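You operate a simulated robot arm through the tools that you are given. There is no shell and no other tool. Be economical: measure what you need, move in short steps, check, and stop when the job is done.

The job below is to be done with a simulated two-armed robot. You get a single attempt, and the scene is never put back.

## Task
Plug the shelf lights in safely and set the dimmer to 3.
Fine: switch off before the plug goes in, switch on after it.

Only the result counts: the job must be done as asked and must still hold three seconds after the hand-in. Knocking over, shifting, dropping, spilling or breaking anything else fails it.

## Robot
Two 7-joint arms with two-finger grippers on one trunk, hanging from a carriage that runs on a gantry, over the field with the corners [-1.212, 0.841], [-1.211, -1.859], [0.069, -1.859], [0.068, 0.841] (x, y) and turns from -322 to 366 degrees about z. Base frame: it is fixed where the carriage stands at the start and does not move with it; the origin is on the floor, on the carriage's upright axis, x ahead of it, y to its left, z up; the surface under the hand at the start is at about z = 0.9. Lengths are in m, angles in degrees, forces in N, time in s.
The left shoulder is at the start at [0.04, 0.158, 0.837], the right one opposite. With the tool pointing down near the work surface each hand reaches from about 0.3 to 0.5 m from the robot's upright axis, wherever it stands, measured 20 degrees to its own side. Places, roughly: shelf light dimmer [0.7, -0.1, 1.2]; shelf light plate [0.7, 0, 1.2]; shelf light socket [0.6, 0, 1]; shelf light switch [0.7, 0, 1.2]. Payload 1.96 kg a hand.
The TCP of each hand is the grasp point between the finger pads, 0.02 m short of the fingertips. In the tool frame z runs along the fingers and y along their closing line. The gripper opens to 0.072 m. The gripper's body begins 0.038 m behind the TCP.
Orientation is that of the tool frame in the base frame, as a unit quaternion [w, x, y, z]. With the fingers straight down and closing along the base's y, the tool's x points along the base's -x, its y along +y and its z along -z.

## Interface
- The arms move only by the tool drive_tool. It takes "left_plan", "right_plan" or both (then of equal length, played together; a hand with none holds still); each is a list of rows, each a list of 7 numbers: the shift along the tool's x, y, z in m, then the turn, a rotation vector about the tool's x, y, z in degrees, then the finger opening in m, from 0 to 0.072. In form: [[dx, dy, dz, rx, ry, rz, hand], ...]. A call has 1 to 20 rows; each row is the pose to reach, as a shift and turn from the pose commanded when the call began, along the tool's axes at that moment. Rows are played at 5 a second. More than 0.05 m and 8.6 degrees between two rows, or a gripper value outside its range, and nothing of the call is played. Where a pose cannot be reached the arm comes as near as it can. A force on the tool above 40 N (or 10 N above the force at the start of the call, whichever is more), or a blocked arm, ends the call early, and 0.2 s more pass. The fingers move at their own pace (about 0.045 m/s each) and stop on an object; they squeeze with about 37 N. The grip force told is the motor's: it shows also when the fingers shut on nothing. Time passes only in rows, and 0.2 s behind the last, so rows that repeat a pose let the fingers close. The reply holds the time, the measured pose of the TCP, the force on the tool along the base axes, the opening and the grip force, in the units named above and with some noise, with the torque about the TCP (base axes, N m) and any sound that the robot's microphone picked up.
- Cameras (640 x 400 px; columns grow to the right, rows downward): "scene" is now at [0.2574, -0.0019, 1.2576]; the picture's right is [-0.03, -1.00, 0.00], its down [-0.45, 0.02, -0.90] and it looks along [0.89, -0.03, -0.45] (base axes); focal length 214 px, centre (320, 200). "left" rides on the left gripper at [0.071, -0.019, -0.082] in its tool frame; the picture's right is [0.26, 0.96, 0.00], its down [-0.67, 0.18, -0.72] and it looks along [-0.69, 0.19, 0.70] (tool axes); focal length 280 px, centre (320, 200). "right" rides on the right gripper at [0.071, 0.019, -0.082] in its tool frame; the picture's right is [-0.26, 0.96, 0.00], its down [-0.67, -0.18, -0.72] and it looks along [-0.69, -0.19, 0.70] (tool axes); focal length 280 px, centre (320, 200). There is no depth. A picture from a camera that has moved, and an enlarged one, comes with that camera's place and axes in the base frame and with its lens. The place of the scene camera against the robot may be out by one fixed shift of up to 0.025 m in any direction.
- snapshot(camera): a new picture of that camera. No time passes.
- lift_body(by): slides the trunk up (or, below 0, down) by that many m; the arms and the scene camera ride with it, the base frame stays. It gives what a move gives, with no picture.
- drive_base(legs): drives the robot by 1 to 6 legs, each [ahead, left, turn to the left] in m, m and degrees, along the robot's own axes; the way and the turn of a leg run together, so that a leg with both is an arc; at most 1.5 m and 180 degrees a leg. The arms and the cameras ride along, it lands a little off, and it stops where it bumps. It keeps to its track: a leg is cut to what the track allows. It gives what a move gives.
- head_to(pan, tilt): turns the head with the scene camera to pan (to the left, within 86 degrees either way) and tilt (down, from -29 to 69), counted from straight ahead of the robot. It gives what a move gives.
- close_up(camera, box): a new picture of the part [left, top, right, bottom] of that camera's present view, enlarged. No time passes.
- close_job(): hands the job in; it is judged then, once.

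Go step by step. Nothing tells you exact positions but the pictures and the camera data: compare them with the known pose of the tool, close in by small moves and look again before you grip or let go. The budget is 120 turns and 92 pictures, counting those below and the enlarged ones. Unless the task says otherwise, let go and move clear before handing in, and close with one line.

The tools are called as name(argument=value, ...) on one line, values as JSON. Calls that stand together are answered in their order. drive_tool: Moves the arms, as the interface text tells. Its arguments: {"type":"object","properties":{"left_plan":{"type":"array","items":{"type":"array","items":{"type":"number"}}},"right_plan":{"type":"array","items":{"type":"array","items":{"type":"number"}}}},"required":[]} The other tools are called the same way: lift_body (by) slides the trunk up or down; drive_base (legs) drives the base; head_to (pan, tilt) turns the head that bears the scene camera; snapshot (camera) takes a picture; close_up (camera, box) takes an enlarged picture of a part of a camera's view; close_job () hands the job in.

At the start:

```text
time: 0.0
left_tool_pos: [0.3526, 0.1398, 1.0005]
left_tool_rot: [0.025, 0.0, 0.999, 0.024]
left_force: [106.5, 60.6, -217.2]
left_moment: [1.17, -6.58, -1.29]
left_grip_width: 0.0718
left_grasp_force: 0.1
right_tool_pos: [0.4292, -0.2064, 0.9998]
right_tool_rot: [0.001, 0.0, 1.0, 0.0]
right_force: [19.8, 6.6, -38.6]
right_moment: [-1.08, -1.32, -0.78]
right_grip_width: 0.0722
right_grasp_force: 0.1
trunk travel left (down, up): [-0.4, 0.44]
robot x, y, heading: [0.0003, -0.0018, 0.0]
head pan, tilt: [-2.0, 26.5]
```

scene: 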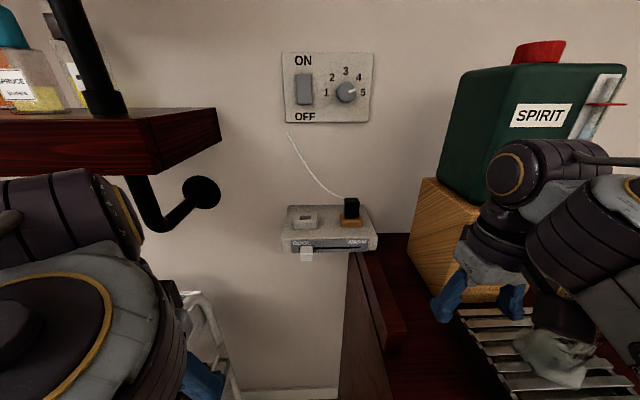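
right: 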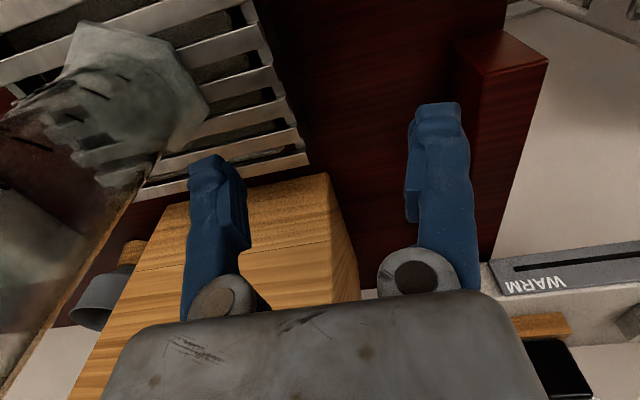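
left: 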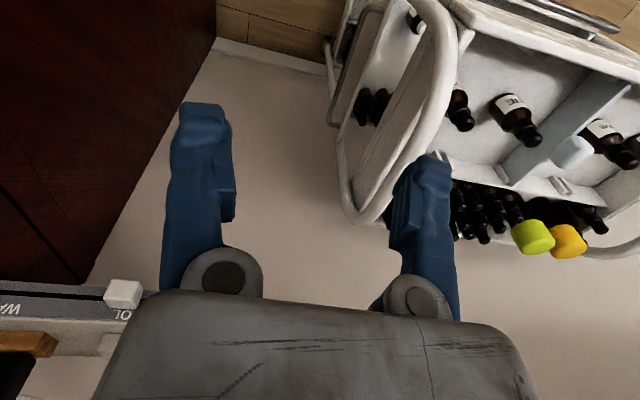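

The plate with switch and dimmer is on the wall ahead, with a socket box on a ledge below it and a black plug standing on it. I'll look closer before moving.

close_up(camera="scene", box=[260, 40, 400, 128])

close_up(camera="scene", box=[260, 180, 400, 268])

close_up(camera="right", box=[440, 220, 640, 400])

```text
4.55 times, centred on (330, 84) of scene
camera zoom: at [0.2574, -0.0019, 1.2576], right [-0.03, -1.0, 0.0], down [-0.45, 0.02, -0.9], along [0.89, -0.03, -0.45], focal length 975 px, centre (274, 727)
```

zoom: 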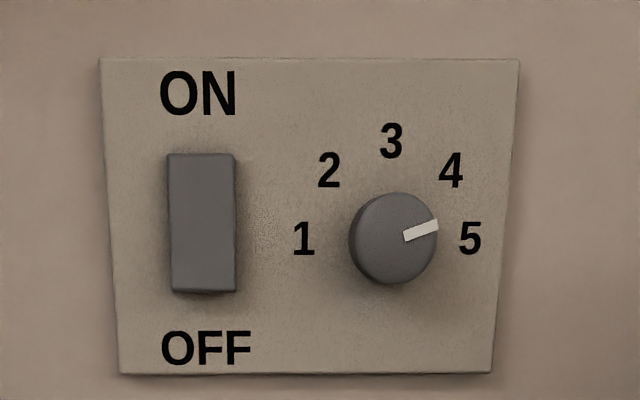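

```text
4.55 times, centred on (330, 224) of scene
camera zoom: at [0.2574, -0.0019, 1.2576], right [-0.03, -1.0, 0.0], down [-0.45, 0.02, -0.9], along [0.89, -0.03, -0.45], focal length 975 px, centre (274, 91)
```

zoom: 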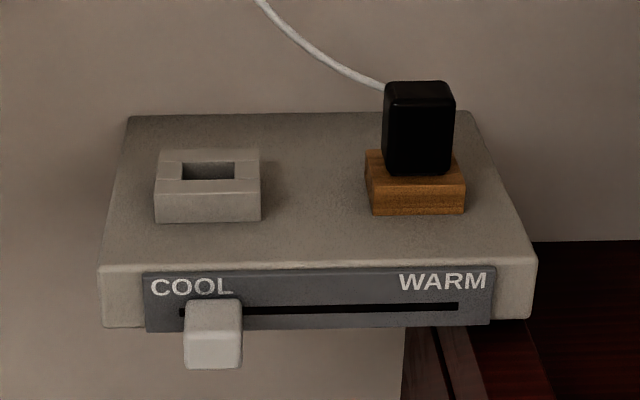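

```text
2.22 times, centred on (540, 310) of right
camera zoom: at [0.3586, -0.1887, 1.0821], right [0.26, 0.96, 0.0], down [0.67, -0.18, 0.72], along [0.69, -0.19, -0.7], focal length 623 px, centre (-169, -44)
```

zoom: 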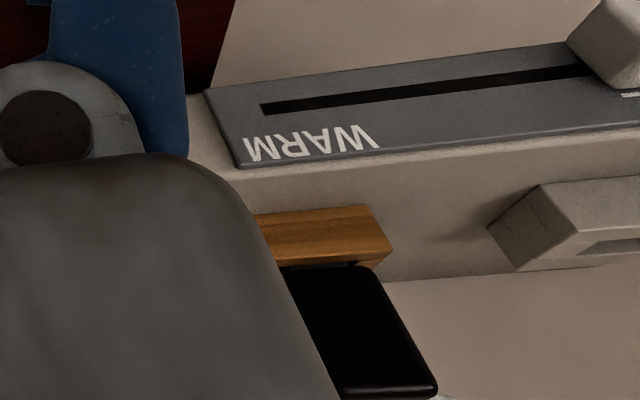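

The plug (black) sits in a wooden holder at the right of the socket box, and the socket is at the left; the dimmer reads about 4.7 and the switch state is unclear. I'll let a moment pass to check the odd start forces and look around.

drive_tool(left_plan=[[0, 0, 0, 0, 0, 0, 0.072]], right_plan=[[0, 0, 0, 0, 0, 0, 0.072]])

head_to(pan=40, tilt=35)

snapshot(camera="scene")

head_to(pan=-45, tilt=35)

snapshot(camera="scene")

```text
time: 0.4
left_tool_pos: [0.3558, 0.14, 1.0009]
left_tool_rot: [0.03, 0.0, 0.999, 0.026]
left_force: [64.2, 24.6, -124.3]
left_moment: [1.9, -3.59, 0.29]
left_grip_width: 0.0719
left_grasp_force: 0.3
right_tool_pos: [0.4288, -0.2089, 0.9996]
right_tool_rot: [0.001, 0.001, 1.0, -0.001]
right_force: [12.6, 3.6, -21.0]
right_moment: [-0.61, -0.61, -0.49]
right_grip_width: 0.072
right_grasp_force: 0.0
trunk travel left (down, up): [-0.4, 0.44]
robot x, y, heading: [0.0015, 0.0003, 0.1]
head pan, tilt: [-2.0, 26.5]
```

```text
time: 1.5
left_tool_pos: [0.3544, 0.1405, 1.0007]
left_tool_rot: [0.029, 0.0, 0.999, 0.028]
left_force: [56.2, 43.1, -119.6]
left_moment: [-0.18, -4.01, -1.45]
left_grip_width: 0.0719
left_grasp_force: 0.0
right_tool_pos: [0.4287, -0.2084, 1.0005]
right_tool_rot: [0.001, 0.0, 1.0, -0.001]
right_force: [15.9, 6.7, -31.0]
right_moment: [-0.97, -1.04, -0.69]
right_grip_width: 0.0719
right_grasp_force: 0.0
trunk travel left (down, up): [-0.4, 0.44]
robot x, y, heading: [-0.0003, -0.0003, -0.1]
head pan, tilt: [40.0, 35.0]
```

```text
85 pictures are left
camera scene: at [0.2333, 0.0578, 1.2443], right [0.64, -0.77, 0.0], down [-0.44, -0.37, -0.82], along [0.63, 0.53, -0.57], focal length 214 px, centre (320, 200)
```

scene: 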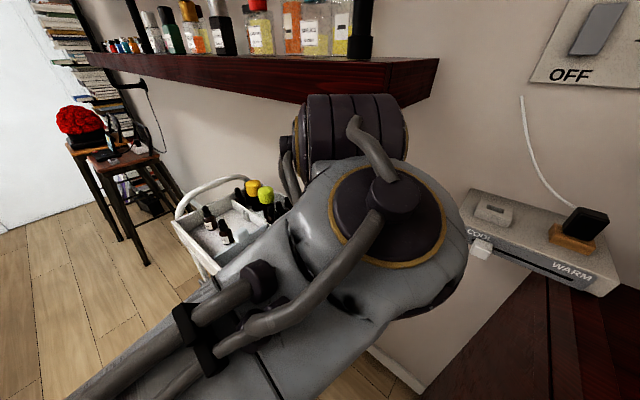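

```text
time: 3.1
left_tool_pos: [0.3559, 0.1402, 1.0002]
left_tool_rot: [0.029, -0.001, 0.999, 0.028]
left_force: [59.7, 35.0, -122.8]
left_moment: [0.66, -3.83, -0.83]
left_grip_width: 0.0719
left_grasp_force: 0.1
right_tool_pos: [0.4294, -0.2089, 0.9993]
right_tool_rot: [0.001, 0.0, 1.0, 0.0]
right_force: [16.3, 6.9, -33.2]
right_moment: [-1.02, -1.1, -0.78]
right_grip_width: 0.0724
right_grasp_force: 0.2
trunk travel left (down, up): [-0.4, 0.44]
robot x, y, heading: [0.0005, 0.0025, -0.3]
head pan, tilt: [-45.0, 35.0]
```

```text
84 pictures are left
camera scene: at [0.2281, -0.0609, 1.2442], right [-0.71, -0.71, 0.0], down [-0.41, 0.41, -0.82], along [0.58, -0.58, -0.57], focal length 214 px, centre (320, 200)
```

scene: 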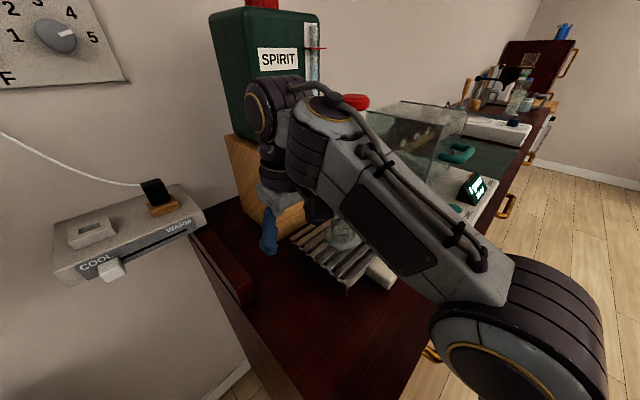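

Left arm reports a load, so it may be touching the shelf from below; I'll ease it down and back a little and watch the force.

drive_tool(left_plan=[[0.01, 0, 0.01, 0, 0, 0, 0.072], [0.02, 0, 0.02, 0, 0, 0, 0.072]])

snapshot(camera="left")

```text
time: 3.3
left_tool_pos: [0.3551, 0.1423, 1.0012]
left_tool_rot: [0.034, -0.005, 0.999, 0.028]
left_force: [34.2, 17.9, -57.6]
left_moment: [0.28, -1.21, -0.22]
left_grip_width: 0.0722
left_grasp_force: 0.0
right_tool_pos: [0.4285, -0.2073, 1.0]
right_tool_rot: [0.002, 0.001, 1.0, 0.0]
right_force: [9.8, 2.6, -17.1]
right_moment: [-0.43, -0.41, -0.29]
right_grip_width: 0.0722
right_grasp_force: 0.0
trunk travel left (down, up): [-0.4, 0.44]
robot x, y, heading: [0.0016, 0.0028, 0.2]
head pan, tilt: [-45.0, 35.0]
stopped in row 1 (left hand): the force on the tool passed its limit at 196 N (the readings are from after the stop); the commanded pose is now the measured one
```

```text
83 pictures are left
camera left: at [0.2795, 0.1189, 1.0777], right [-0.27, 0.96, 0.04], down [0.62, 0.15, 0.77], along [0.73, 0.23, -0.64], focal length 280 px, centre (320, 200)
```

left: 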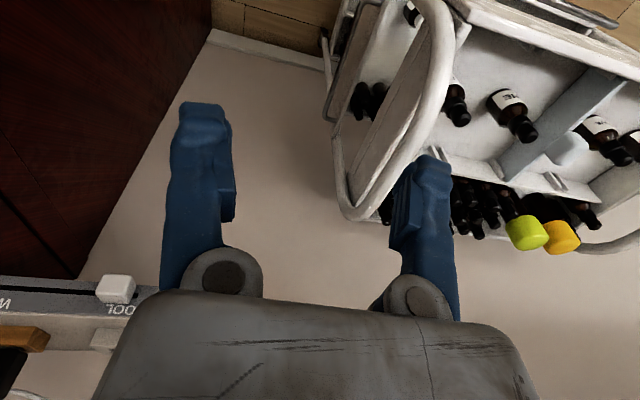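

Backing out raised the load, so the contact is behind; I'll try tiny moves to find the free direction.

drive_tool(left_plan=[[-0.01, 0, 0, 0, 0, 0, 0.072]])

```text
time: 3.6
left_tool_pos: [0.3562, 0.143, 1.0015]
left_tool_rot: [0.035, -0.003, 0.999, 0.029]
left_force: [17.9, 4.2, -29.1]
left_moment: [0.61, -0.53, 0.32]
left_grip_width: 0.0719
left_grasp_force: 0.0
right_tool_pos: [0.4294, -0.2074, 0.9999]
right_tool_rot: [0.002, 0.002, 1.0, 0.0]
right_force: [6.2, 1.7, -11.1]
right_moment: [-0.27, -0.24, -0.22]
right_grip_width: 0.072
right_grasp_force: 0.1
trunk travel left (down, up): [-0.4, 0.44]
robot x, y, heading: [0.0015, -0.0014, 0.0]
head pan, tilt: [-45.0, 35.0]
stopped in row 1 (left hand): the force on the tool passed its limit at 88 N (the readings are from after the stop); the commanded pose is now the measured one
```

drive_tool(left_plan=[[0, 0, 0, 0, 0, 0, 0.072], [-0.005, 0, 0, 0, 0, 0, 0.072]])

```text
time: 4.0
left_tool_pos: [0.356, 0.1417, 1.003]
left_tool_rot: [0.036, -0.001, 0.999, 0.03]
left_force: [11.4, 2.5, -17.3]
left_moment: [0.4, -0.31, 0.22]
left_grip_width: 0.0722
left_grasp_force: 0.0
right_tool_pos: [0.4299, -0.2082, 1.0002]
right_tool_rot: [0.002, 0.001, 1.0, -0.001]
right_force: [5.1, 1.7, -9.1]
right_moment: [-0.18, -0.23, -0.16]
right_grip_width: 0.072
right_grasp_force: 0.1
trunk travel left (down, up): [-0.4, 0.44]
robot x, y, heading: [-0.0011, 0.0011, 0.1]
head pan, tilt: [-45.0, 35.0]
stopped in row 2 (left hand): the force on the tool passed its limit at 47 N (the readings are from after the stop); the commanded pose is now the measured one
```

drive_tool(left_plan=[[0, 0, -0.005, 0, 0, 0, 0.072], [0, 0, -0.01, 0, 0, 0, 0.072]])

head_to(pan=70, tilt=60)

snapshot(camera="scene")

```text
time: 4.3
left_tool_pos: [0.3563, 0.1436, 1.0036]
left_tool_rot: [0.039, -0.001, 0.999, 0.03]
left_force: [12.6, 4.7, -20.1]
left_moment: [0.32, -0.46, 0.09]
left_grip_width: 0.0721
left_grasp_force: 0.0
right_tool_pos: [0.4292, -0.2084, 0.9998]
right_tool_rot: [0.003, 0.001, 1.0, 0.0]
right_force: [3.5, 1.3, -5.9]
right_moment: [-0.15, -0.18, -0.1]
right_grip_width: 0.0718
right_grasp_force: 0.0
trunk travel left (down, up): [-0.4, 0.44]
robot x, y, heading: [0.0017, 0.0002, -0.3]
head pan, tilt: [-45.0, 35.0]
stopped in row 1 (left hand): the force on the tool passed its limit at 60 N (the readings are from after the stop); the commanded pose is now the measured one
```

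```text
time: 6.3
left_tool_pos: [0.3568, 0.1435, 1.0045]
left_tool_rot: [0.038, -0.001, 0.999, 0.03]
left_force: [20.0, 11.4, -37.8]
left_moment: [0.11, -1.21, -0.33]
left_grip_width: 0.072
left_grasp_force: 0.0
right_tool_pos: [0.4304, -0.2087, 0.9996]
right_tool_rot: [0.001, 0.0, 1.0, 0.001]
right_force: [3.8, 1.4, -8.2]
right_moment: [-0.26, -0.28, -0.12]
right_grip_width: 0.0721
right_grasp_force: 0.1
trunk travel left (down, up): [-0.4, 0.44]
robot x, y, heading: [0.0011, -0.0015, -0.0]
head pan, tilt: [70.0, 60.0]
```

```text
82 pictures are left
camera scene: at [0.1886, 0.0639, 1.2099], right [0.94, -0.34, 0.0], down [-0.3, -0.81, -0.5], along [0.17, 0.47, -0.87], focal length 214 px, centre (320, 200)
```

scene: 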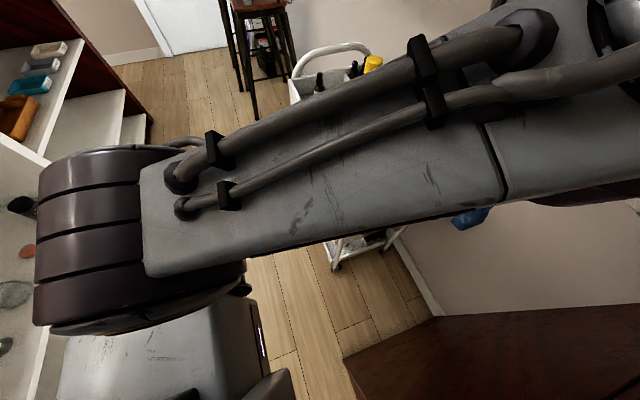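

head_to(pan=86, tilt=35)

snapshot(camera="scene")

head_to(pan=35, tilt=10)

snapshot(camera="scene")

```text
time: 7.2
left_tool_pos: [0.3562, 0.1433, 1.0034]
left_tool_rot: [0.038, 0.0, 0.999, 0.029]
left_force: [19.5, 13.0, -38.5]
left_moment: [0.17, -1.28, -0.35]
left_grip_width: 0.072
left_grasp_force: 0.1
right_tool_pos: [0.4282, -0.2091, 1.0004]
right_tool_rot: [0.001, 0.001, 1.0, 0.0]
right_force: [4.6, 1.8, -8.9]
right_moment: [-0.25, -0.29, -0.2]
right_grip_width: 0.0721
right_grasp_force: 0.1
trunk travel left (down, up): [-0.4, 0.44]
robot x, y, heading: [-0.0013, -0.0013, 0.1]
head pan, tilt: [85.9, 35.0]
```

```text
81 pictures are left
camera scene: at [0.1721, 0.0891, 1.2442], right [1.0, -0.07, 0.0], down [-0.04, -0.57, -0.82], along [0.06, 0.82, -0.57], focal length 214 px, centre (320, 200)
```

scene: 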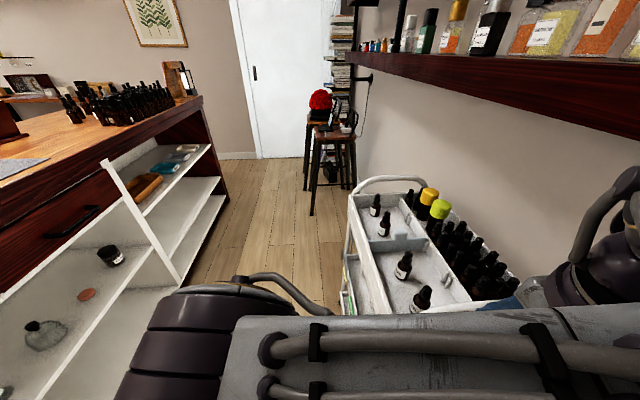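

```text
time: 8.4
left_tool_pos: [0.3569, 0.1431, 1.0035]
left_tool_rot: [0.037, 0.0, 0.999, 0.029]
left_force: [19.6, 12.7, -38.6]
left_moment: [0.07, -1.26, -0.36]
left_grip_width: 0.0719
left_grasp_force: 0.0
right_tool_pos: [0.4296, -0.2076, 0.9995]
right_tool_rot: [0.002, 0.001, 1.0, 0.0]
right_force: [4.0, 0.8, -8.7]
right_moment: [-0.27, -0.31, -0.16]
right_grip_width: 0.0721
right_grasp_force: 0.0
trunk travel left (down, up): [-0.4, 0.44]
robot x, y, heading: [0.0009, -0.0009, 0.0]
head pan, tilt: [35.0, 10.0]
```

```text
80 pictures are left
camera scene: at [0.2419, 0.0547, 1.2843], right [0.57, -0.82, 0.0], down [-0.14, -0.1, -0.98], along [0.81, 0.57, -0.17], focal length 214 px, centre (320, 200)
```

scene: 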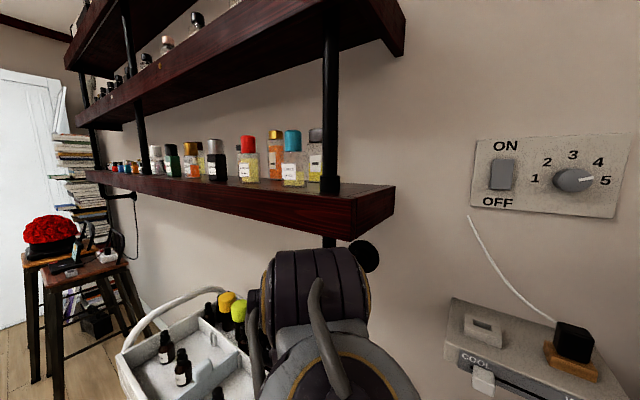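

I can't see what the left arm touches; a small drive back will show whether the contact is outside the robot.

drive_base(legs=[[-0.03, 0, 0]])

```text
time: 9.2
left_tool_pos: [0.3255, 0.1432, 1.0041]
left_tool_rot: [0.037, -0.001, 0.999, 0.03]
left_force: [18.8, 13.3, -39.3]
left_moment: [0.11, -1.28, -0.41]
left_grip_width: 0.0721
left_grasp_force: 0.0
right_tool_pos: [0.3988, -0.2077, 0.9996]
right_tool_rot: [0.002, 0.001, 1.0, 0.0]
right_force: [4.3, 1.2, -8.4]
right_moment: [-0.28, -0.33, -0.22]
right_grip_width: 0.0722
right_grasp_force: 0.0
trunk travel left (down, up): [-0.4, 0.44]
robot x, y, heading: [-0.0291, -0.0001, -0.1]
head pan, tilt: [35.0, 10.0]
```

The load is unchanged, so it is internal to the arm; I'll probe the sideways direction and a lower one.

drive_tool(left_plan=[[0, 0.005, 0, 0, 0, 0, 0.072], [0, 0.01, 0, 0, 0, 0, 0.072]])

drive_tool(left_plan=[[0, 0, -0.005, 0, 0, 0, 0.072], [0, 0, -0.01, 0, 0, 0, 0.072]])

drive_tool(right_plan=[[0, 0, -0.005, 0, 0, 0, 0.072], [0, 0, -0.01, 0, 0, 0, 0.072], [0, 0, -0.02, 0, 0, 0, 0.072]])

```text
time: 9.8
left_tool_pos: [0.327, 0.153, 1.0041]
left_tool_rot: [0.038, 0.0, 0.999, 0.029]
left_force: [4.3, -0.8, -6.6]
left_moment: [0.35, -0.1, 0.23]
left_grip_width: 0.0716
left_grasp_force: 0.1
right_tool_pos: [0.3987, -0.2082, 0.9994]
right_tool_rot: [0.002, 0.001, 1.0, -0.001]
right_force: [3.2, 1.5, -7.1]
right_moment: [-0.24, -0.23, -0.18]
right_grip_width: 0.072
right_grasp_force: 0.0
trunk travel left (down, up): [-0.4, 0.44]
robot x, y, heading: [-0.0276, 0.003, 0.1]
head pan, tilt: [35.0, 10.0]
```

```text
time: 10.2
left_tool_pos: [0.328, 0.1543, 1.0072]
left_tool_rot: [0.041, 0.003, 0.999, 0.032]
left_force: [12.0, 4.4, -18.9]
left_moment: [0.23, -0.32, 0.11]
left_grip_width: 0.072
left_grasp_force: 0.0
right_tool_pos: [0.4003, -0.2069, 0.9996]
right_tool_rot: [0.003, 0.001, 1.0, 0.0]
right_force: [3.1, 0.8, -6.4]
right_moment: [-0.12, -0.17, -0.08]
right_grip_width: 0.0719
right_grasp_force: 0.1
trunk travel left (down, up): [-0.4, 0.44]
robot x, y, heading: [-0.0296, -0.0027, -0.2]
head pan, tilt: [35.0, 10.0]
stopped in row 1 (left hand): the force on the tool passed its limit at 56 N (the readings are from after the stop); the commanded pose is now the measured one
```

```text
time: 10.5
left_tool_pos: [0.3275, 0.154, 1.0081]
left_tool_rot: [0.04, 0.005, 0.999, 0.033]
left_force: [8.0, 3.5, -11.8]
left_moment: [0.05, -0.22, -0.01]
left_grip_width: 0.0721
left_grasp_force: 0.0
right_tool_pos: [0.4026, -0.208, 1.0023]
right_tool_rot: [0.007, 0.001, 1.0, 0.0]
right_force: [10.5, 3.6, -16.9]
right_moment: [-0.5, -0.46, -0.38]
right_grip_width: 0.072
right_grasp_force: 0.1
trunk travel left (down, up): [-0.4, 0.44]
robot x, y, heading: [-0.0302, 0.0005, -0.2]
head pan, tilt: [35.0, 10.0]
stopped in row 1 (right hand): the force on the tool passed its limit at 60 N (the readings are from after the stop); the commanded pose is now the measured one
```

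Both arms are simply over-folded at this height (upward moves block). I'll back off slightly, raise the trunk so the arms unfold, and view the panel from there.

close_up(camera="scene", box=[460, 120, 640, 232])

drive_base(legs=[[-0.1, 0, 0]])

lift_body(by=0.15)

head_to(pan=0, tilt=25)

snapshot(camera="scene")

```text
3.56 times, centred on (550, 176) of scene
camera zoom: at [0.2123, 0.0546, 1.2844], right [0.57, -0.82, 0.0], down [-0.14, -0.1, -0.98], along [0.81, 0.56, -0.17], focal length 763 px, centre (-498, 285)
```

zoom: 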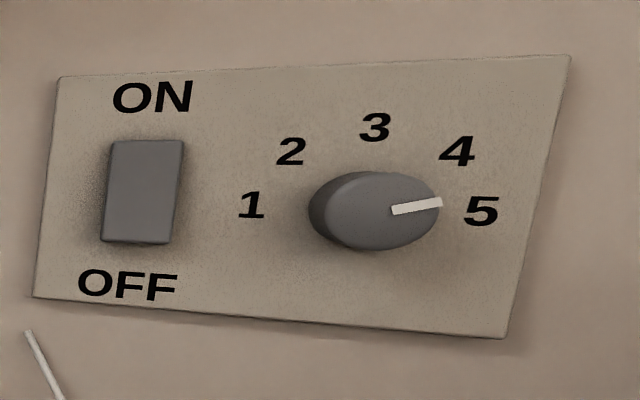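

```text
time: 11.6
left_tool_pos: [0.2282, 0.1547, 1.0074]
left_tool_rot: [0.04, 0.002, 0.999, 0.032]
left_force: [9.1, 7.9, -17.0]
left_moment: [-0.22, -0.59, -0.41]
left_grip_width: 0.072
left_grasp_force: 0.1
right_tool_pos: [0.3032, -0.2085, 1.001]
right_tool_rot: [0.006, 0.0, 1.0, 0.001]
right_force: [15.5, 6.5, -29.3]
right_moment: [-0.94, -0.98, -0.68]
right_grip_width: 0.0721
right_grasp_force: 0.0
trunk travel left (down, up): [-0.4, 0.44]
robot x, y, heading: [-0.1304, 0.0004, -0.1]
head pan, tilt: [35.0, 10.0]
```

```text
time: 13.4
left_tool_pos: [0.2279, 0.1547, 1.1575]
left_tool_rot: [0.04, 0.004, 0.999, 0.032]
left_force: [8.7, 7.5, -17.0]
left_moment: [-0.08, -0.49, -0.26]
left_grip_width: 0.0719
left_grasp_force: 0.0
right_tool_pos: [0.303, -0.2079, 1.1511]
right_tool_rot: [0.006, 0.0, 1.0, 0.0]
right_force: [12.7, 5.8, -25.7]
right_moment: [-0.79, -0.82, -0.58]
right_grip_width: 0.0721
right_grasp_force: 0.1
trunk travel left (down, up): [-0.55, 0.29]
robot x, y, heading: [-0.1276, 0.0007, -0.1]
head pan, tilt: [35.0, 10.0]
```

```text
time: 14.4
left_tool_pos: [0.2279, 0.1541, 1.1579]
left_tool_rot: [0.04, 0.003, 0.999, 0.033]
left_force: [8.9, 7.8, -16.5]
left_moment: [-0.13, -0.58, -0.27]
left_grip_width: 0.0719
left_grasp_force: 0.0
right_tool_pos: [0.3018, -0.2079, 1.151]
right_tool_rot: [0.006, 0.0, 1.0, -0.001]
right_force: [13.8, 4.5, -26.3]
right_moment: [-0.75, -0.88, -0.6]
right_grip_width: 0.072
right_grasp_force: 0.0
trunk travel left (down, up): [-0.55, 0.29]
robot x, y, heading: [-0.1317, -0.0019, -0.2]
head pan, tilt: [0.0, 25.0]
```

```text
78 pictures are left
camera scene: at [0.1294, 0.0014, 1.41], right [0.0, -1.0, 0.0], down [-0.42, 0.0, -0.91], along [0.91, 0.0, -0.42], focal length 214 px, centre (320, 200)
```

scene: 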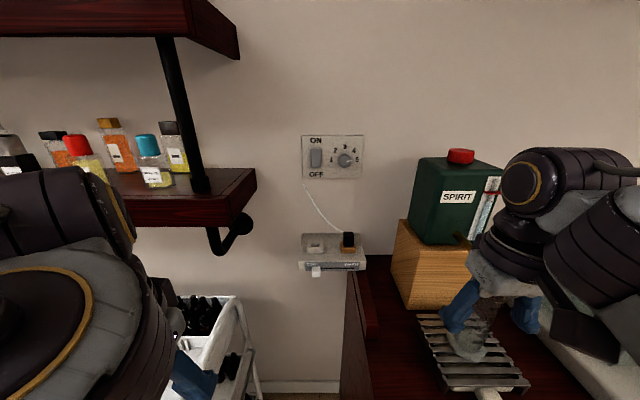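

The plug is near (0.652,-0.08,1.05), socket hole near (0.652,0.015), knob near (0.70,-0.066,1.26), switch near (0.70,0.012,1.264). I'll use the right arm with the base turned 20° left; first turn here, then pitch the hand.

drive_base(legs=[[0, 0, 20]])

drive_tool(right_plan=[[0, 0, 0.01, 0, -8, 0, 0], [0, 0, 0.02, 0, -16, 0, 0], [0, 0, 0.03, 0, -24, 0, 0], [0, 0, 0.04, 0, -32, 0, 0], [0, 0, 0.05, 0, -40, 0, 0], [0, 0, 0.05, 0, -45, 0, 0]])

```text
time: 15.9
left_tool_pos: [0.1535, 0.268, 1.1564]
left_tool_rot: [0.034, -0.172, 0.984, 0.039]
left_force: [5.7, 10.5, -16.8]
left_moment: [-0.03, -0.58, -0.32]
left_grip_width: 0.0719
left_grasp_force: 0.1
right_tool_pos: [0.3467, -0.0457, 1.1517]
right_tool_rot: [0.006, -0.174, 0.985, 0.001]
right_force: [9.7, 11.7, -26.3]
right_moment: [-0.6, -1.13, -0.73]
right_grip_width: 0.0719
right_grasp_force: 0.0
trunk travel left (down, up): [-0.55, 0.29]
robot x, y, heading: [-0.13, 0.0002, 20.0]
head pan, tilt: [0.0, 25.0]
```

```text
time: 17.3
left_tool_pos: [0.1542, 0.2673, 1.1573]
left_tool_rot: [0.034, -0.171, 0.984, 0.039]
left_force: [6.4, 9.8, -15.2]
left_moment: [0.01, -0.51, -0.33]
left_grip_width: 0.0718
left_grasp_force: 0.1
right_tool_pos: [0.3479, -0.0465, 1.1022]
right_tool_rot: [0.383, -0.161, 0.907, 0.067]
right_force: [0.3, 0.4, -0.7]
right_moment: [-0.04, -0.02, 0.0]
right_grip_width: 0.0002
right_grasp_force: 29.8
right hand out of reach, approached as far as the arm can: row 3
trunk travel left (down, up): [-0.55, 0.29]
robot x, y, heading: [-0.131, 0.0003, 20.4]
head pan, tilt: [0.0, 25.0]
```

drive_tool(right_plan=[[0, 0, 0, 4.7, 0, 4.7, 0], [0, 0, 0, 9.4, 0, 9.4, 0], [0, 0, 0, 14.1, 0, 14.1, 0]])

drive_tool(right_plan=[[-0.018, 0, 0.018, 0, -8, 0, 0], [-0.036, 0, 0.036, 0, -16, 0, 0], [-0.053, 0, 0.053, 0, -24, 0, 0], [-0.07, 0, 0.07, 0, -32, 0, 0], [-0.087, 0, 0.087, 0, -40, 0, 0], [-0.105, 0, 0.105, 0, -45, 0, 0]])

lift_body(by=0.1)

snapshot(camera="right")

snapshot(camera="scene")

```text
time: 18.1
left_tool_pos: [0.1542, 0.2673, 1.1566]
left_tool_rot: [0.034, -0.171, 0.984, 0.039]
left_force: [5.5, 9.2, -15.1]
left_moment: [0.11, -0.49, -0.24]
left_grip_width: 0.0718
left_grasp_force: 0.1
right_tool_pos: [0.3478, -0.0473, 1.103]
right_tool_rot: [0.388, 0.001, 0.922, 0.003]
right_force: [-0.5, 0.2, 0.9]
right_moment: [-0.05, 0.01, 0.03]
right_grip_width: 0.0001
right_grasp_force: 29.5
trunk travel left (down, up): [-0.55, 0.29]
robot x, y, heading: [-0.1282, -0.0019, 20.2]
head pan, tilt: [0.0, 25.0]
```

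```text
time: 19.5
left_tool_pos: [0.1534, 0.2669, 1.1564]
left_tool_rot: [0.034, -0.172, 0.984, 0.038]
left_force: [5.6, 9.1, -15.7]
left_moment: [0.07, -0.51, -0.24]
left_grip_width: 0.0717
left_grasp_force: 0.0
right_tool_pos: [0.4967, -0.0449, 1.1037]
right_tool_rot: [0.712, 0.001, 0.702, 0.002]
right_force: [0.1, 0.7, 0.3]
right_moment: [0.02, 0.01, 0.01]
right_grip_width: 0.0001
right_grasp_force: 29.5
trunk travel left (down, up): [-0.55, 0.29]
robot x, y, heading: [-0.1259, -0.0008, 19.9]
head pan, tilt: [0.0, 25.0]
```

```text
time: 20.8
left_tool_pos: [0.1535, 0.2672, 1.2573]
left_tool_rot: [0.034, -0.171, 0.984, 0.038]
left_force: [5.6, 8.8, -14.8]
left_moment: [0.06, -0.52, -0.27]
left_grip_width: 0.0721
left_grasp_force: 0.0
right_tool_pos: [0.4973, -0.0447, 1.2025]
right_tool_rot: [0.711, 0.001, 0.703, 0.002]
right_force: [-0.2, 0.3, 0.7]
right_moment: [0.01, 0.01, -0.01]
right_grip_width: 0.0001
right_grasp_force: 30.1
trunk travel left (down, up): [-0.65, 0.19]
robot x, y, heading: [-0.1263, -0.0021, 20.2]
head pan, tilt: [0.0, 25.0]
```

```text
77 pictures are left
camera right: at [0.4165, -0.0261, 1.1329], right [-0.01, 0.96, 0.27], down [-0.72, -0.19, 0.67], along [0.69, -0.19, 0.7], focal length 280 px, centre (320, 200)
```

right: 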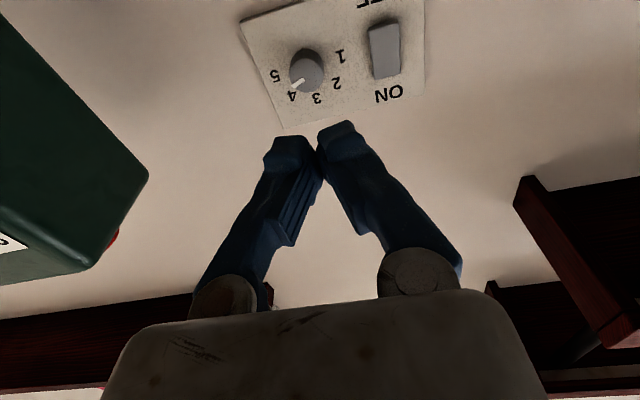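

```text
76 pictures are left
camera scene: at [0.114, 0.088, 1.51], right [0.34, -0.94, 0.0], down [-0.4, -0.15, -0.91], along [0.85, 0.31, -0.42], focal length 214 px, centre (320, 200)
```

scene: 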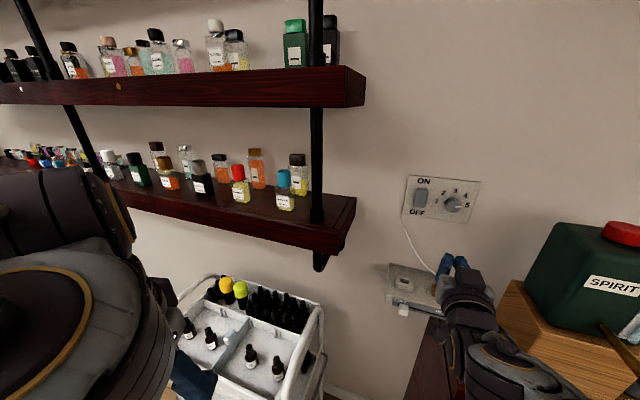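

The hand is horizontal and the hand camera sees the plate. I'll zoom in on the rocker from below to read its state and triangulate after moving closer.

close_up(camera="right", box=[230, 0, 440, 131])

drive_base(legs=[[0.07, -0.025, 0]])

snapshot(camera="right")

```text
3.05 times, centred on (335, 66) of right
camera zoom: at [0.4165, -0.0261, 1.1329], right [-0.01, 0.96, 0.27], down [-0.72, -0.19, 0.67], along [0.69, -0.19, 0.7], focal length 854 px, centre (274, 610)
```

zoom: 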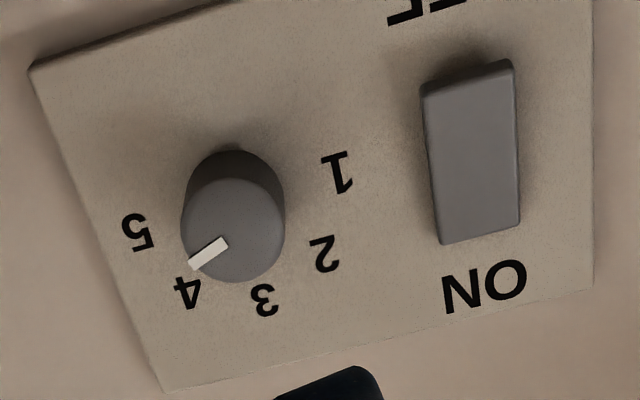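

```text
time: 21.9
left_tool_pos: [0.2266, 0.2686, 1.257]
left_tool_rot: [0.033, -0.171, 0.984, 0.039]
left_force: [5.1, 9.1, -15.7]
left_moment: [0.06, -0.51, -0.26]
left_grip_width: 0.0717
left_grasp_force: 0.1
right_tool_pos: [0.5702, -0.0419, 1.204]
right_tool_rot: [0.711, 0.001, 0.703, 0.002]
right_force: [-0.2, 0.2, -0.5]
right_moment: [0.03, 0.0, 0.01]
right_grip_width: 0.0004
right_grasp_force: 29.8
trunk travel left (down, up): [-0.65, 0.19]
robot x, y, heading: [-0.0549, 0.0025, 20.4]
head pan, tilt: [0.0, 25.0]
```

```text
74 pictures are left
camera right: at [0.4904, -0.0246, 1.133], right [-0.01, 0.96, 0.27], down [-0.72, -0.19, 0.67], along [0.69, -0.19, 0.7], focal length 280 px, centre (320, 200)
```

right: 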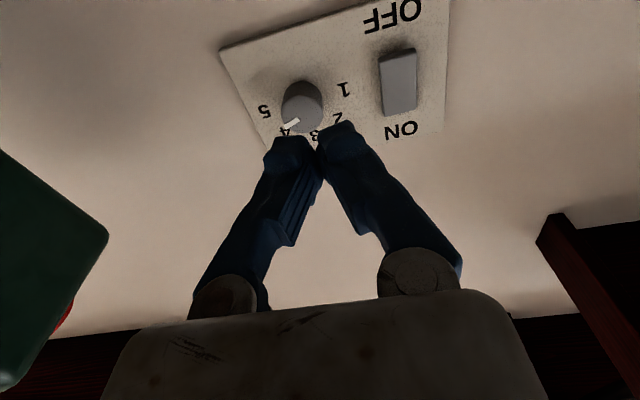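

The knob is at about (0.725,-0.073,1.25) and the lower (OFF) half of the rocker at about y 0.012, z 1.232. I'll line up closed fingertips with the OFF half and stop short.

drive_tool(right_plan=[[-0.014, 0.027, 0.01, 0, 0, 0, 0], [-0.027, 0.054, 0.03, 0, 0, 0, 0], [-0.027, 0.054, 0.06, 0, 0, 0, 0], [-0.027, 0.054, 0.085, 0, 0, 0, 0]])

snapshot(camera="right")

close_up(camera="scene", box=[380, 150, 540, 250])

```text
time: 22.9
left_tool_pos: [0.2278, 0.2684, 1.2574]
left_tool_rot: [0.034, -0.171, 0.984, 0.039]
left_force: [3.9, 9.3, -13.7]
left_moment: [-0.09, -0.48, -0.35]
left_grip_width: 0.0719
left_grasp_force: 0.0
right_tool_pos: [0.6555, 0.0106, 1.2345]
right_tool_rot: [0.711, 0.0, 0.703, 0.002]
right_force: [-0.3, 0.0, -1.1]
right_moment: [0.0, 0.02, 0.01]
right_grip_width: 0.0
right_grasp_force: 29.2
trunk travel left (down, up): [-0.65, 0.19]
robot x, y, heading: [-0.0562, -0.0028, 20.2]
head pan, tilt: [0.0, 25.0]
```

```text
73 pictures are left
camera right: at [0.5758, 0.0296, 1.1632], right [-0.01, 0.96, 0.27], down [-0.72, -0.19, 0.66], along [0.69, -0.19, 0.7], focal length 280 px, centre (320, 200)
```

right: 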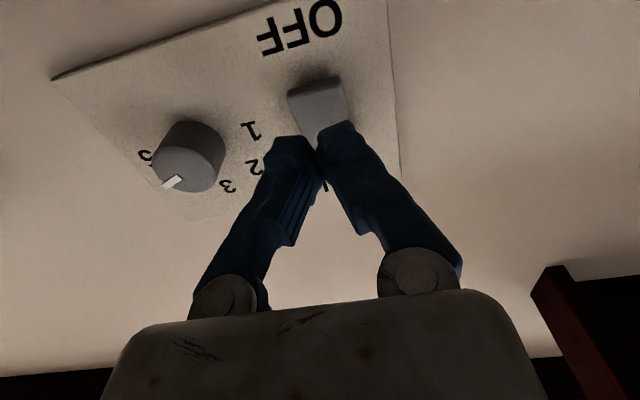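

```text
4.00 times, centred on (460, 200) of scene
camera zoom: at [0.1879, 0.0893, 1.51], right [0.34, -0.94, 0.0], down [-0.4, -0.15, -0.91], along [0.85, 0.31, -0.42], focal length 858 px, centre (-240, 200)
```

zoom: 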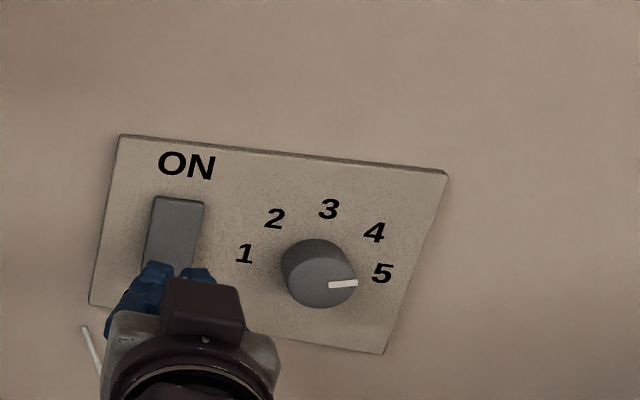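

Tips are aligned with the OFF half. I push forward gently until contact.

drive_tool(right_plan=[[0, 0, 0.01, 0, 0, 0, 0], [0, 0, 0.02, 0, 0, 0, 0], [0, 0, 0.025, 0, 0, 0, 0], [0, 0, 0.03, 0, 0, 0, 0]])

```text
time: 23.9
left_tool_pos: [0.227, 0.2692, 1.2572]
left_tool_rot: [0.034, -0.171, 0.984, 0.038]
left_force: [5.8, 8.1, -15.7]
left_moment: [0.06, -0.46, -0.24]
left_grip_width: 0.0719
left_grasp_force: 0.1
right_tool_pos: [0.6841, 0.0108, 1.2333]
right_tool_rot: [0.711, 0.0, 0.703, 0.002]
right_force: [0.1, 0.5, -0.8]
right_moment: [-0.01, 0.0, 0.0]
right_grip_width: 0.0
right_grasp_force: 29.9
trunk travel left (down, up): [-0.65, 0.19]
robot x, y, heading: [-0.0541, -0.0003, 20.1]
head pan, tilt: [0.0, 25.0]
```

drive_tool(right_plan=[[0, 0, 0.005, 0, 0, 0, 0], [0, 0, 0.01, 0, 0, 0, 0], [0, 0, 0.014, 0, 0, 0, 0], [0, 0, 0.018, 0, 0, 0, 0]])

close_up(camera="right", box=[160, 0, 480, 200])

```text
time: 24.6
left_tool_pos: [0.2242, 0.2672, 1.2546]
left_tool_rot: [0.033, -0.171, 0.984, 0.039]
left_force: [5.5, 4.0, -8.3]
left_moment: [0.09, -0.11, 0.0]
left_grip_width: 0.0721
left_grasp_force: 0.2
right_tool_pos: [0.6907, 0.0099, 1.2327]
right_tool_rot: [0.712, 0.0, 0.702, 0.003]
right_force: [-34.7, -4.4, -6.9]
right_moment: [0.06, -0.06, -0.06]
right_grip_width: 0.006
right_grasp_force: 29.9
trunk travel left (down, up): [-0.65, 0.19]
robot x, y, heading: [-0.0575, -0.0034, 20.1]
head pan, tilt: [0.0, 25.0]
stopped in row 3 (right hand): the force on the tool passed its limit at 51 N (the readings are from after the stop); the commanded pose is now the measured one
```

```text
2.00 times, centred on (320, 100) of right
camera zoom: at [0.6111, 0.0299, 1.1612], right [-0.01, 0.96, 0.27], down [-0.72, -0.19, 0.67], along [0.69, -0.19, 0.7], focal length 561 px, centre (320, 400)
```

zoom: 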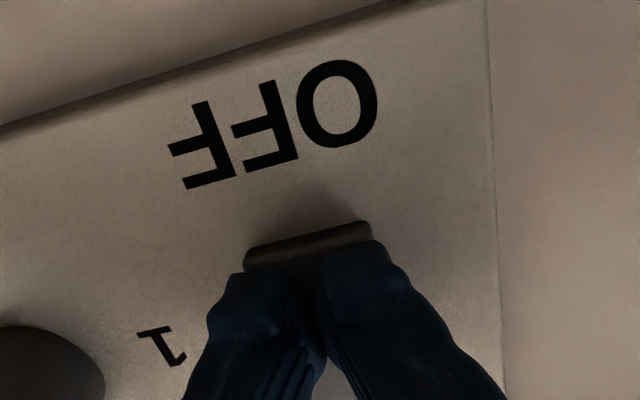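

Contact at tip x≈0.711 with no click heard. I back off and compare the rocker's look.

drive_tool(right_plan=[[0, 0, -0.02, 0, 0, 0, 0], [0.01, -0.03, -0.06, 0, 0, 0, 0], [0.027, -0.054, -0.1, 0, 0, 0, 0], [0.027, -0.054, -0.12, 0, 0, 0, 0]])

close_up(camera="right", box=[220, 0, 460, 150])

close_up(camera="scene", box=[390, 165, 490, 227])

```text
refused: row 2 steps farther than a row can; nothing moved
```

```text
2.67 times, centred on (340, 75) of right
camera zoom: at [0.6111, 0.0299, 1.1612], right [-0.01, 0.96, 0.27], down [-0.72, -0.19, 0.67], along [0.69, -0.19, 0.7], focal length 748 px, centre (267, 533)
```

zoom: 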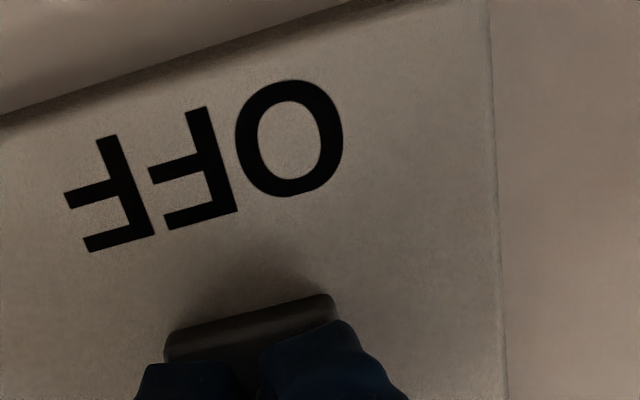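

```text
6.40 times, centred on (440, 196) of scene
camera zoom: at [0.1848, 0.0887, 1.509], right [0.34, -0.94, 0.0], down [-0.4, -0.15, -0.9], along [0.85, 0.31, -0.43], focal length 1373 px, centre (-448, 226)
```

zoom: 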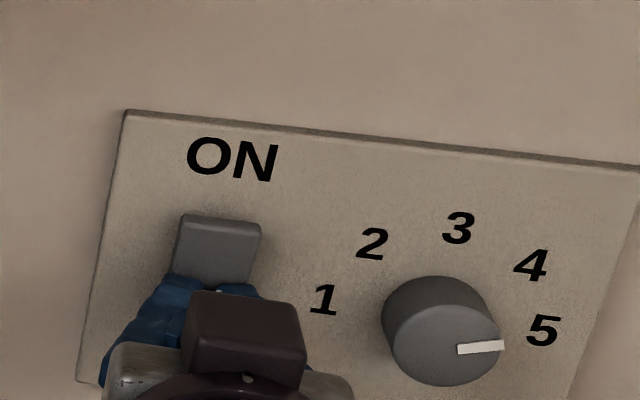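

The upper (ON) end now shows a protruding top face, so it likely flipped to OFF. Backing off to verify.

drive_tool(right_plan=[[0, 0, -0.02, 0, 0, 0, 0], [0.005, -0.012, -0.05, 0, 0, 0, 0], [0.014, -0.03, -0.085, 0, 0, 0, 0], [0.027, -0.054, -0.115, 0, 0, 0, 0]])

close_up(camera="right", box=[220, 0, 460, 150])

close_up(camera="scene", box=[390, 165, 490, 227])

```text
time: 25.6
left_tool_pos: [0.2263, 0.2678, 1.2563]
left_tool_rot: [0.034, -0.171, 0.984, 0.039]
left_force: [3.9, 9.6, -13.9]
left_moment: [-0.06, -0.53, -0.35]
left_grip_width: 0.0719
left_grasp_force: 0.0
right_tool_pos: [0.5801, -0.0416, 1.207]
right_tool_rot: [0.714, 0.001, 0.701, 0.003]
right_force: [0.5, -0.6, -1.2]
right_moment: [0.03, 0.0, -0.03]
right_grip_width: 0.0
right_grasp_force: 29.4
trunk travel left (down, up): [-0.65, 0.19]
robot x, y, heading: [-0.0569, 0.0027, 20.2]
head pan, tilt: [0.0, 25.0]
```

```text
2.67 times, centred on (340, 75) of right
camera zoom: at [0.5013, -0.0226, 1.1349], right [-0.01, 0.96, 0.27], down [-0.73, -0.19, 0.66], along [0.69, -0.19, 0.7], focal length 748 px, centre (267, 533)
```

zoom: 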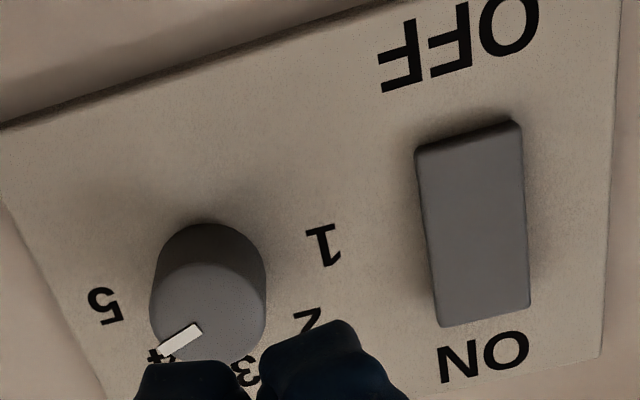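

```text
6.40 times, centred on (440, 196) of scene
camera zoom: at [0.1871, 0.0891, 1.51], right [0.34, -0.94, 0.0], down [-0.4, -0.15, -0.91], along [0.85, 0.31, -0.42], focal length 1373 px, centre (-448, 226)
```

zoom: 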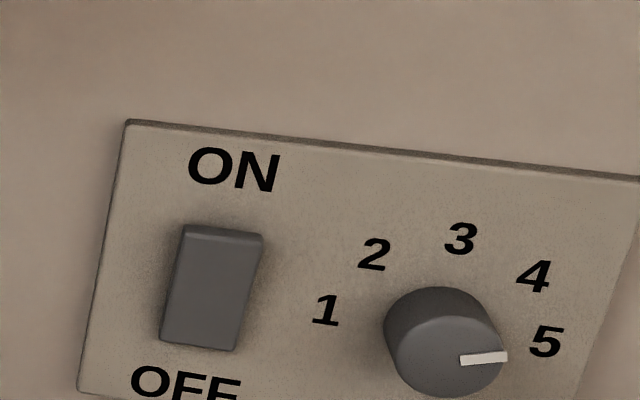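

The rocker's resting tilt is hard to judge; I'll zoom much closer on it from both cameras.

close_up(camera="right", box=[360, 30, 440, 130])

close_up(camera="scene", box=[405, 185, 445, 230])

```text
4.00 times, centred on (400, 80) of right
camera zoom: at [0.5013, -0.0226, 1.1349], right [-0.01, 0.96, 0.27], down [-0.73, -0.19, 0.66], along [0.69, -0.19, 0.7], focal length 1122 px, centre (0, 680)
```

zoom: 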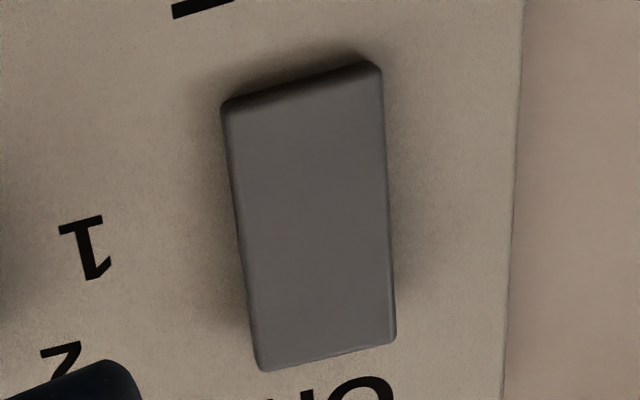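

```text
8.89 times, centred on (425, 208) of scene
camera zoom: at [0.1871, 0.0891, 1.51], right [0.34, -0.94, 0.0], down [-0.4, -0.15, -0.91], along [0.85, 0.31, -0.42], focal length 1906 px, centre (-613, 133)
```

zoom: 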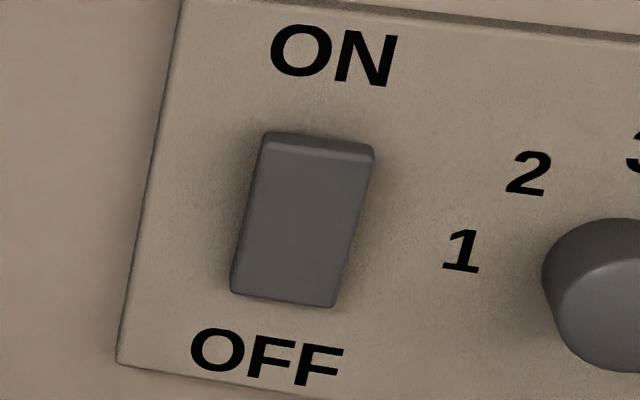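

Still ambiguous, so I'll do a toggle test while it is unplugged: press ON, compare, then press OFF again.

drive_tool(right_plan=[[-0.02, 0.018, 0.03, 0, 0, 0, 0], [-0.045, 0.036, 0.055, 0, 0, 0, 0], [-0.064, 0.052, 0.085, 0, 0, 0, 0], [-0.064, 0.052, 0.1, 0, 0, 0, 0], [-0.064, 0.052, 0.106, 0, 0, 0, 0], [-0.064, 0.052, 0.111, 0, 0, 0, 0], [-0.064, 0.052, 0.115, 0, 0, 0, 0], [-0.064, 0.052, 0.119, 0, 0, 0, 0], [-0.064, 0.052, 0.123, 0, 0, 0, 0]])

close_up(camera="scene", box=[390, 165, 490, 227])

```text
time: 27.6
left_tool_pos: [0.226, 0.2693, 1.2579]
left_tool_rot: [0.033, -0.172, 0.984, 0.039]
left_force: [4.2, 8.3, -14.2]
left_moment: [0.05, -0.46, -0.26]
left_grip_width: 0.072
left_grasp_force: 0.0
right_tool_pos: [0.6923, 0.0097, 1.2733]
right_tool_rot: [0.715, 0.0, 0.699, 0.004]
right_force: [-22.7, 5.8, 15.4]
right_moment: [-0.03, -0.16, 0.08]
right_grip_width: 0.0059
right_grasp_force: 29.6
right hand out of reach, approached as far as the arm can: row 8, 9
trunk travel left (down, up): [-0.65, 0.19]
robot x, y, heading: [-0.0527, 0.0009, 20.0]
head pan, tilt: [0.0, 25.0]
```

```text
6.40 times, centred on (440, 196) of scene
camera zoom: at [0.1865, 0.0895, 1.5101], right [0.34, -0.94, 0.0], down [-0.4, -0.15, -0.91], along [0.85, 0.31, -0.42], focal length 1373 px, centre (-448, 226)
```

zoom: 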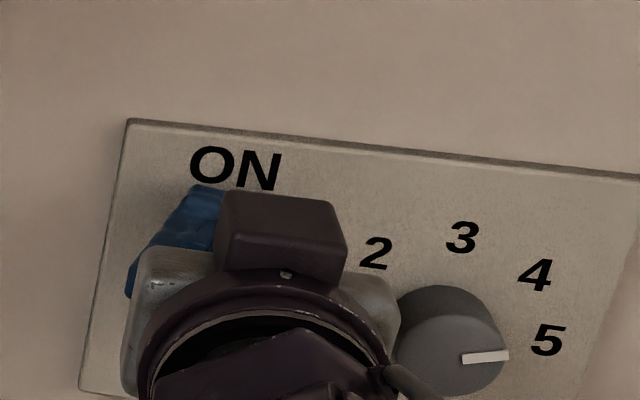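

drive_tool(right_plan=[[0, 0, -0.025, 0, 0, 0, 0], [0.022, -0.017, -0.055, 0, 0, 0, 0], [0.044, -0.034, -0.085, 0, 0, 0, 0], [0.064, -0.052, -0.116, 0, 0, 0, 0]])

close_up(camera="right", box=[360, 30, 440, 130])

close_up(camera="scene", box=[405, 185, 445, 230])

```text
time: 28.6
left_tool_pos: [0.2272, 0.2688, 1.2567]
left_tool_rot: [0.034, -0.171, 0.984, 0.038]
left_force: [4.9, 8.2, -14.1]
left_moment: [0.07, -0.46, -0.26]
left_grip_width: 0.0718
left_grasp_force: 0.0
right_tool_pos: [0.5823, -0.0474, 1.2003]
right_tool_rot: [0.711, 0.006, 0.704, 0.002]
right_force: [-0.1, 0.5, 0.0]
right_moment: [0.0, 0.0, 0.0]
right_grip_width: 0.0
right_grasp_force: 29.4
trunk travel left (down, up): [-0.65, 0.19]
robot x, y, heading: [-0.0552, -0.0001, 20.0]
head pan, tilt: [0.0, 25.0]
```

```text
4.00 times, centred on (400, 80) of right
camera zoom: at [0.502, -0.0279, 1.1291], right [0.0, 0.96, 0.27], down [-0.72, -0.19, 0.67], along [0.69, -0.2, 0.69], focal length 1122 px, centre (0, 680)
```

zoom: 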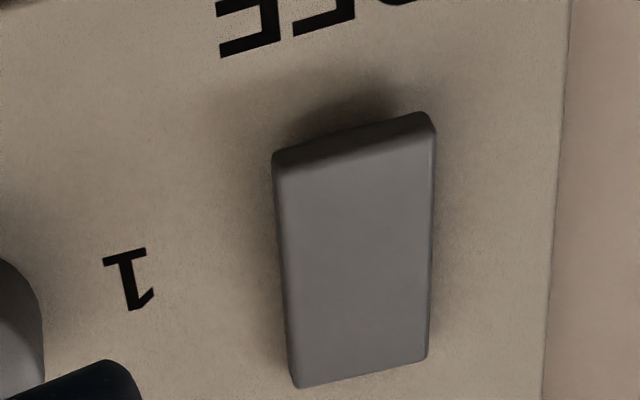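

```text
8.89 times, centred on (425, 208) of scene
camera zoom: at [0.1871, 0.0892, 1.51], right [0.34, -0.94, 0.0], down [-0.4, -0.15, -0.91], along [0.85, 0.31, -0.42], focal length 1906 px, centre (-613, 133)
```

zoom: 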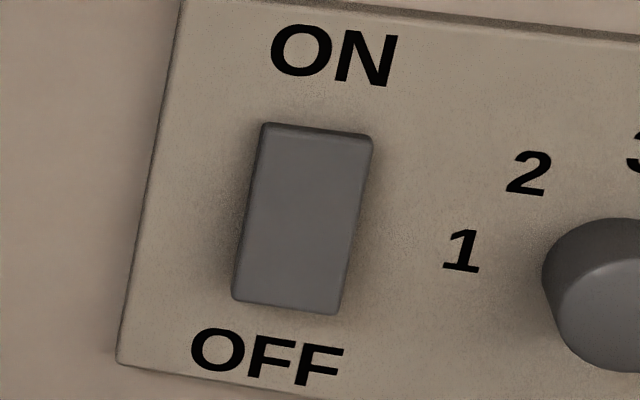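

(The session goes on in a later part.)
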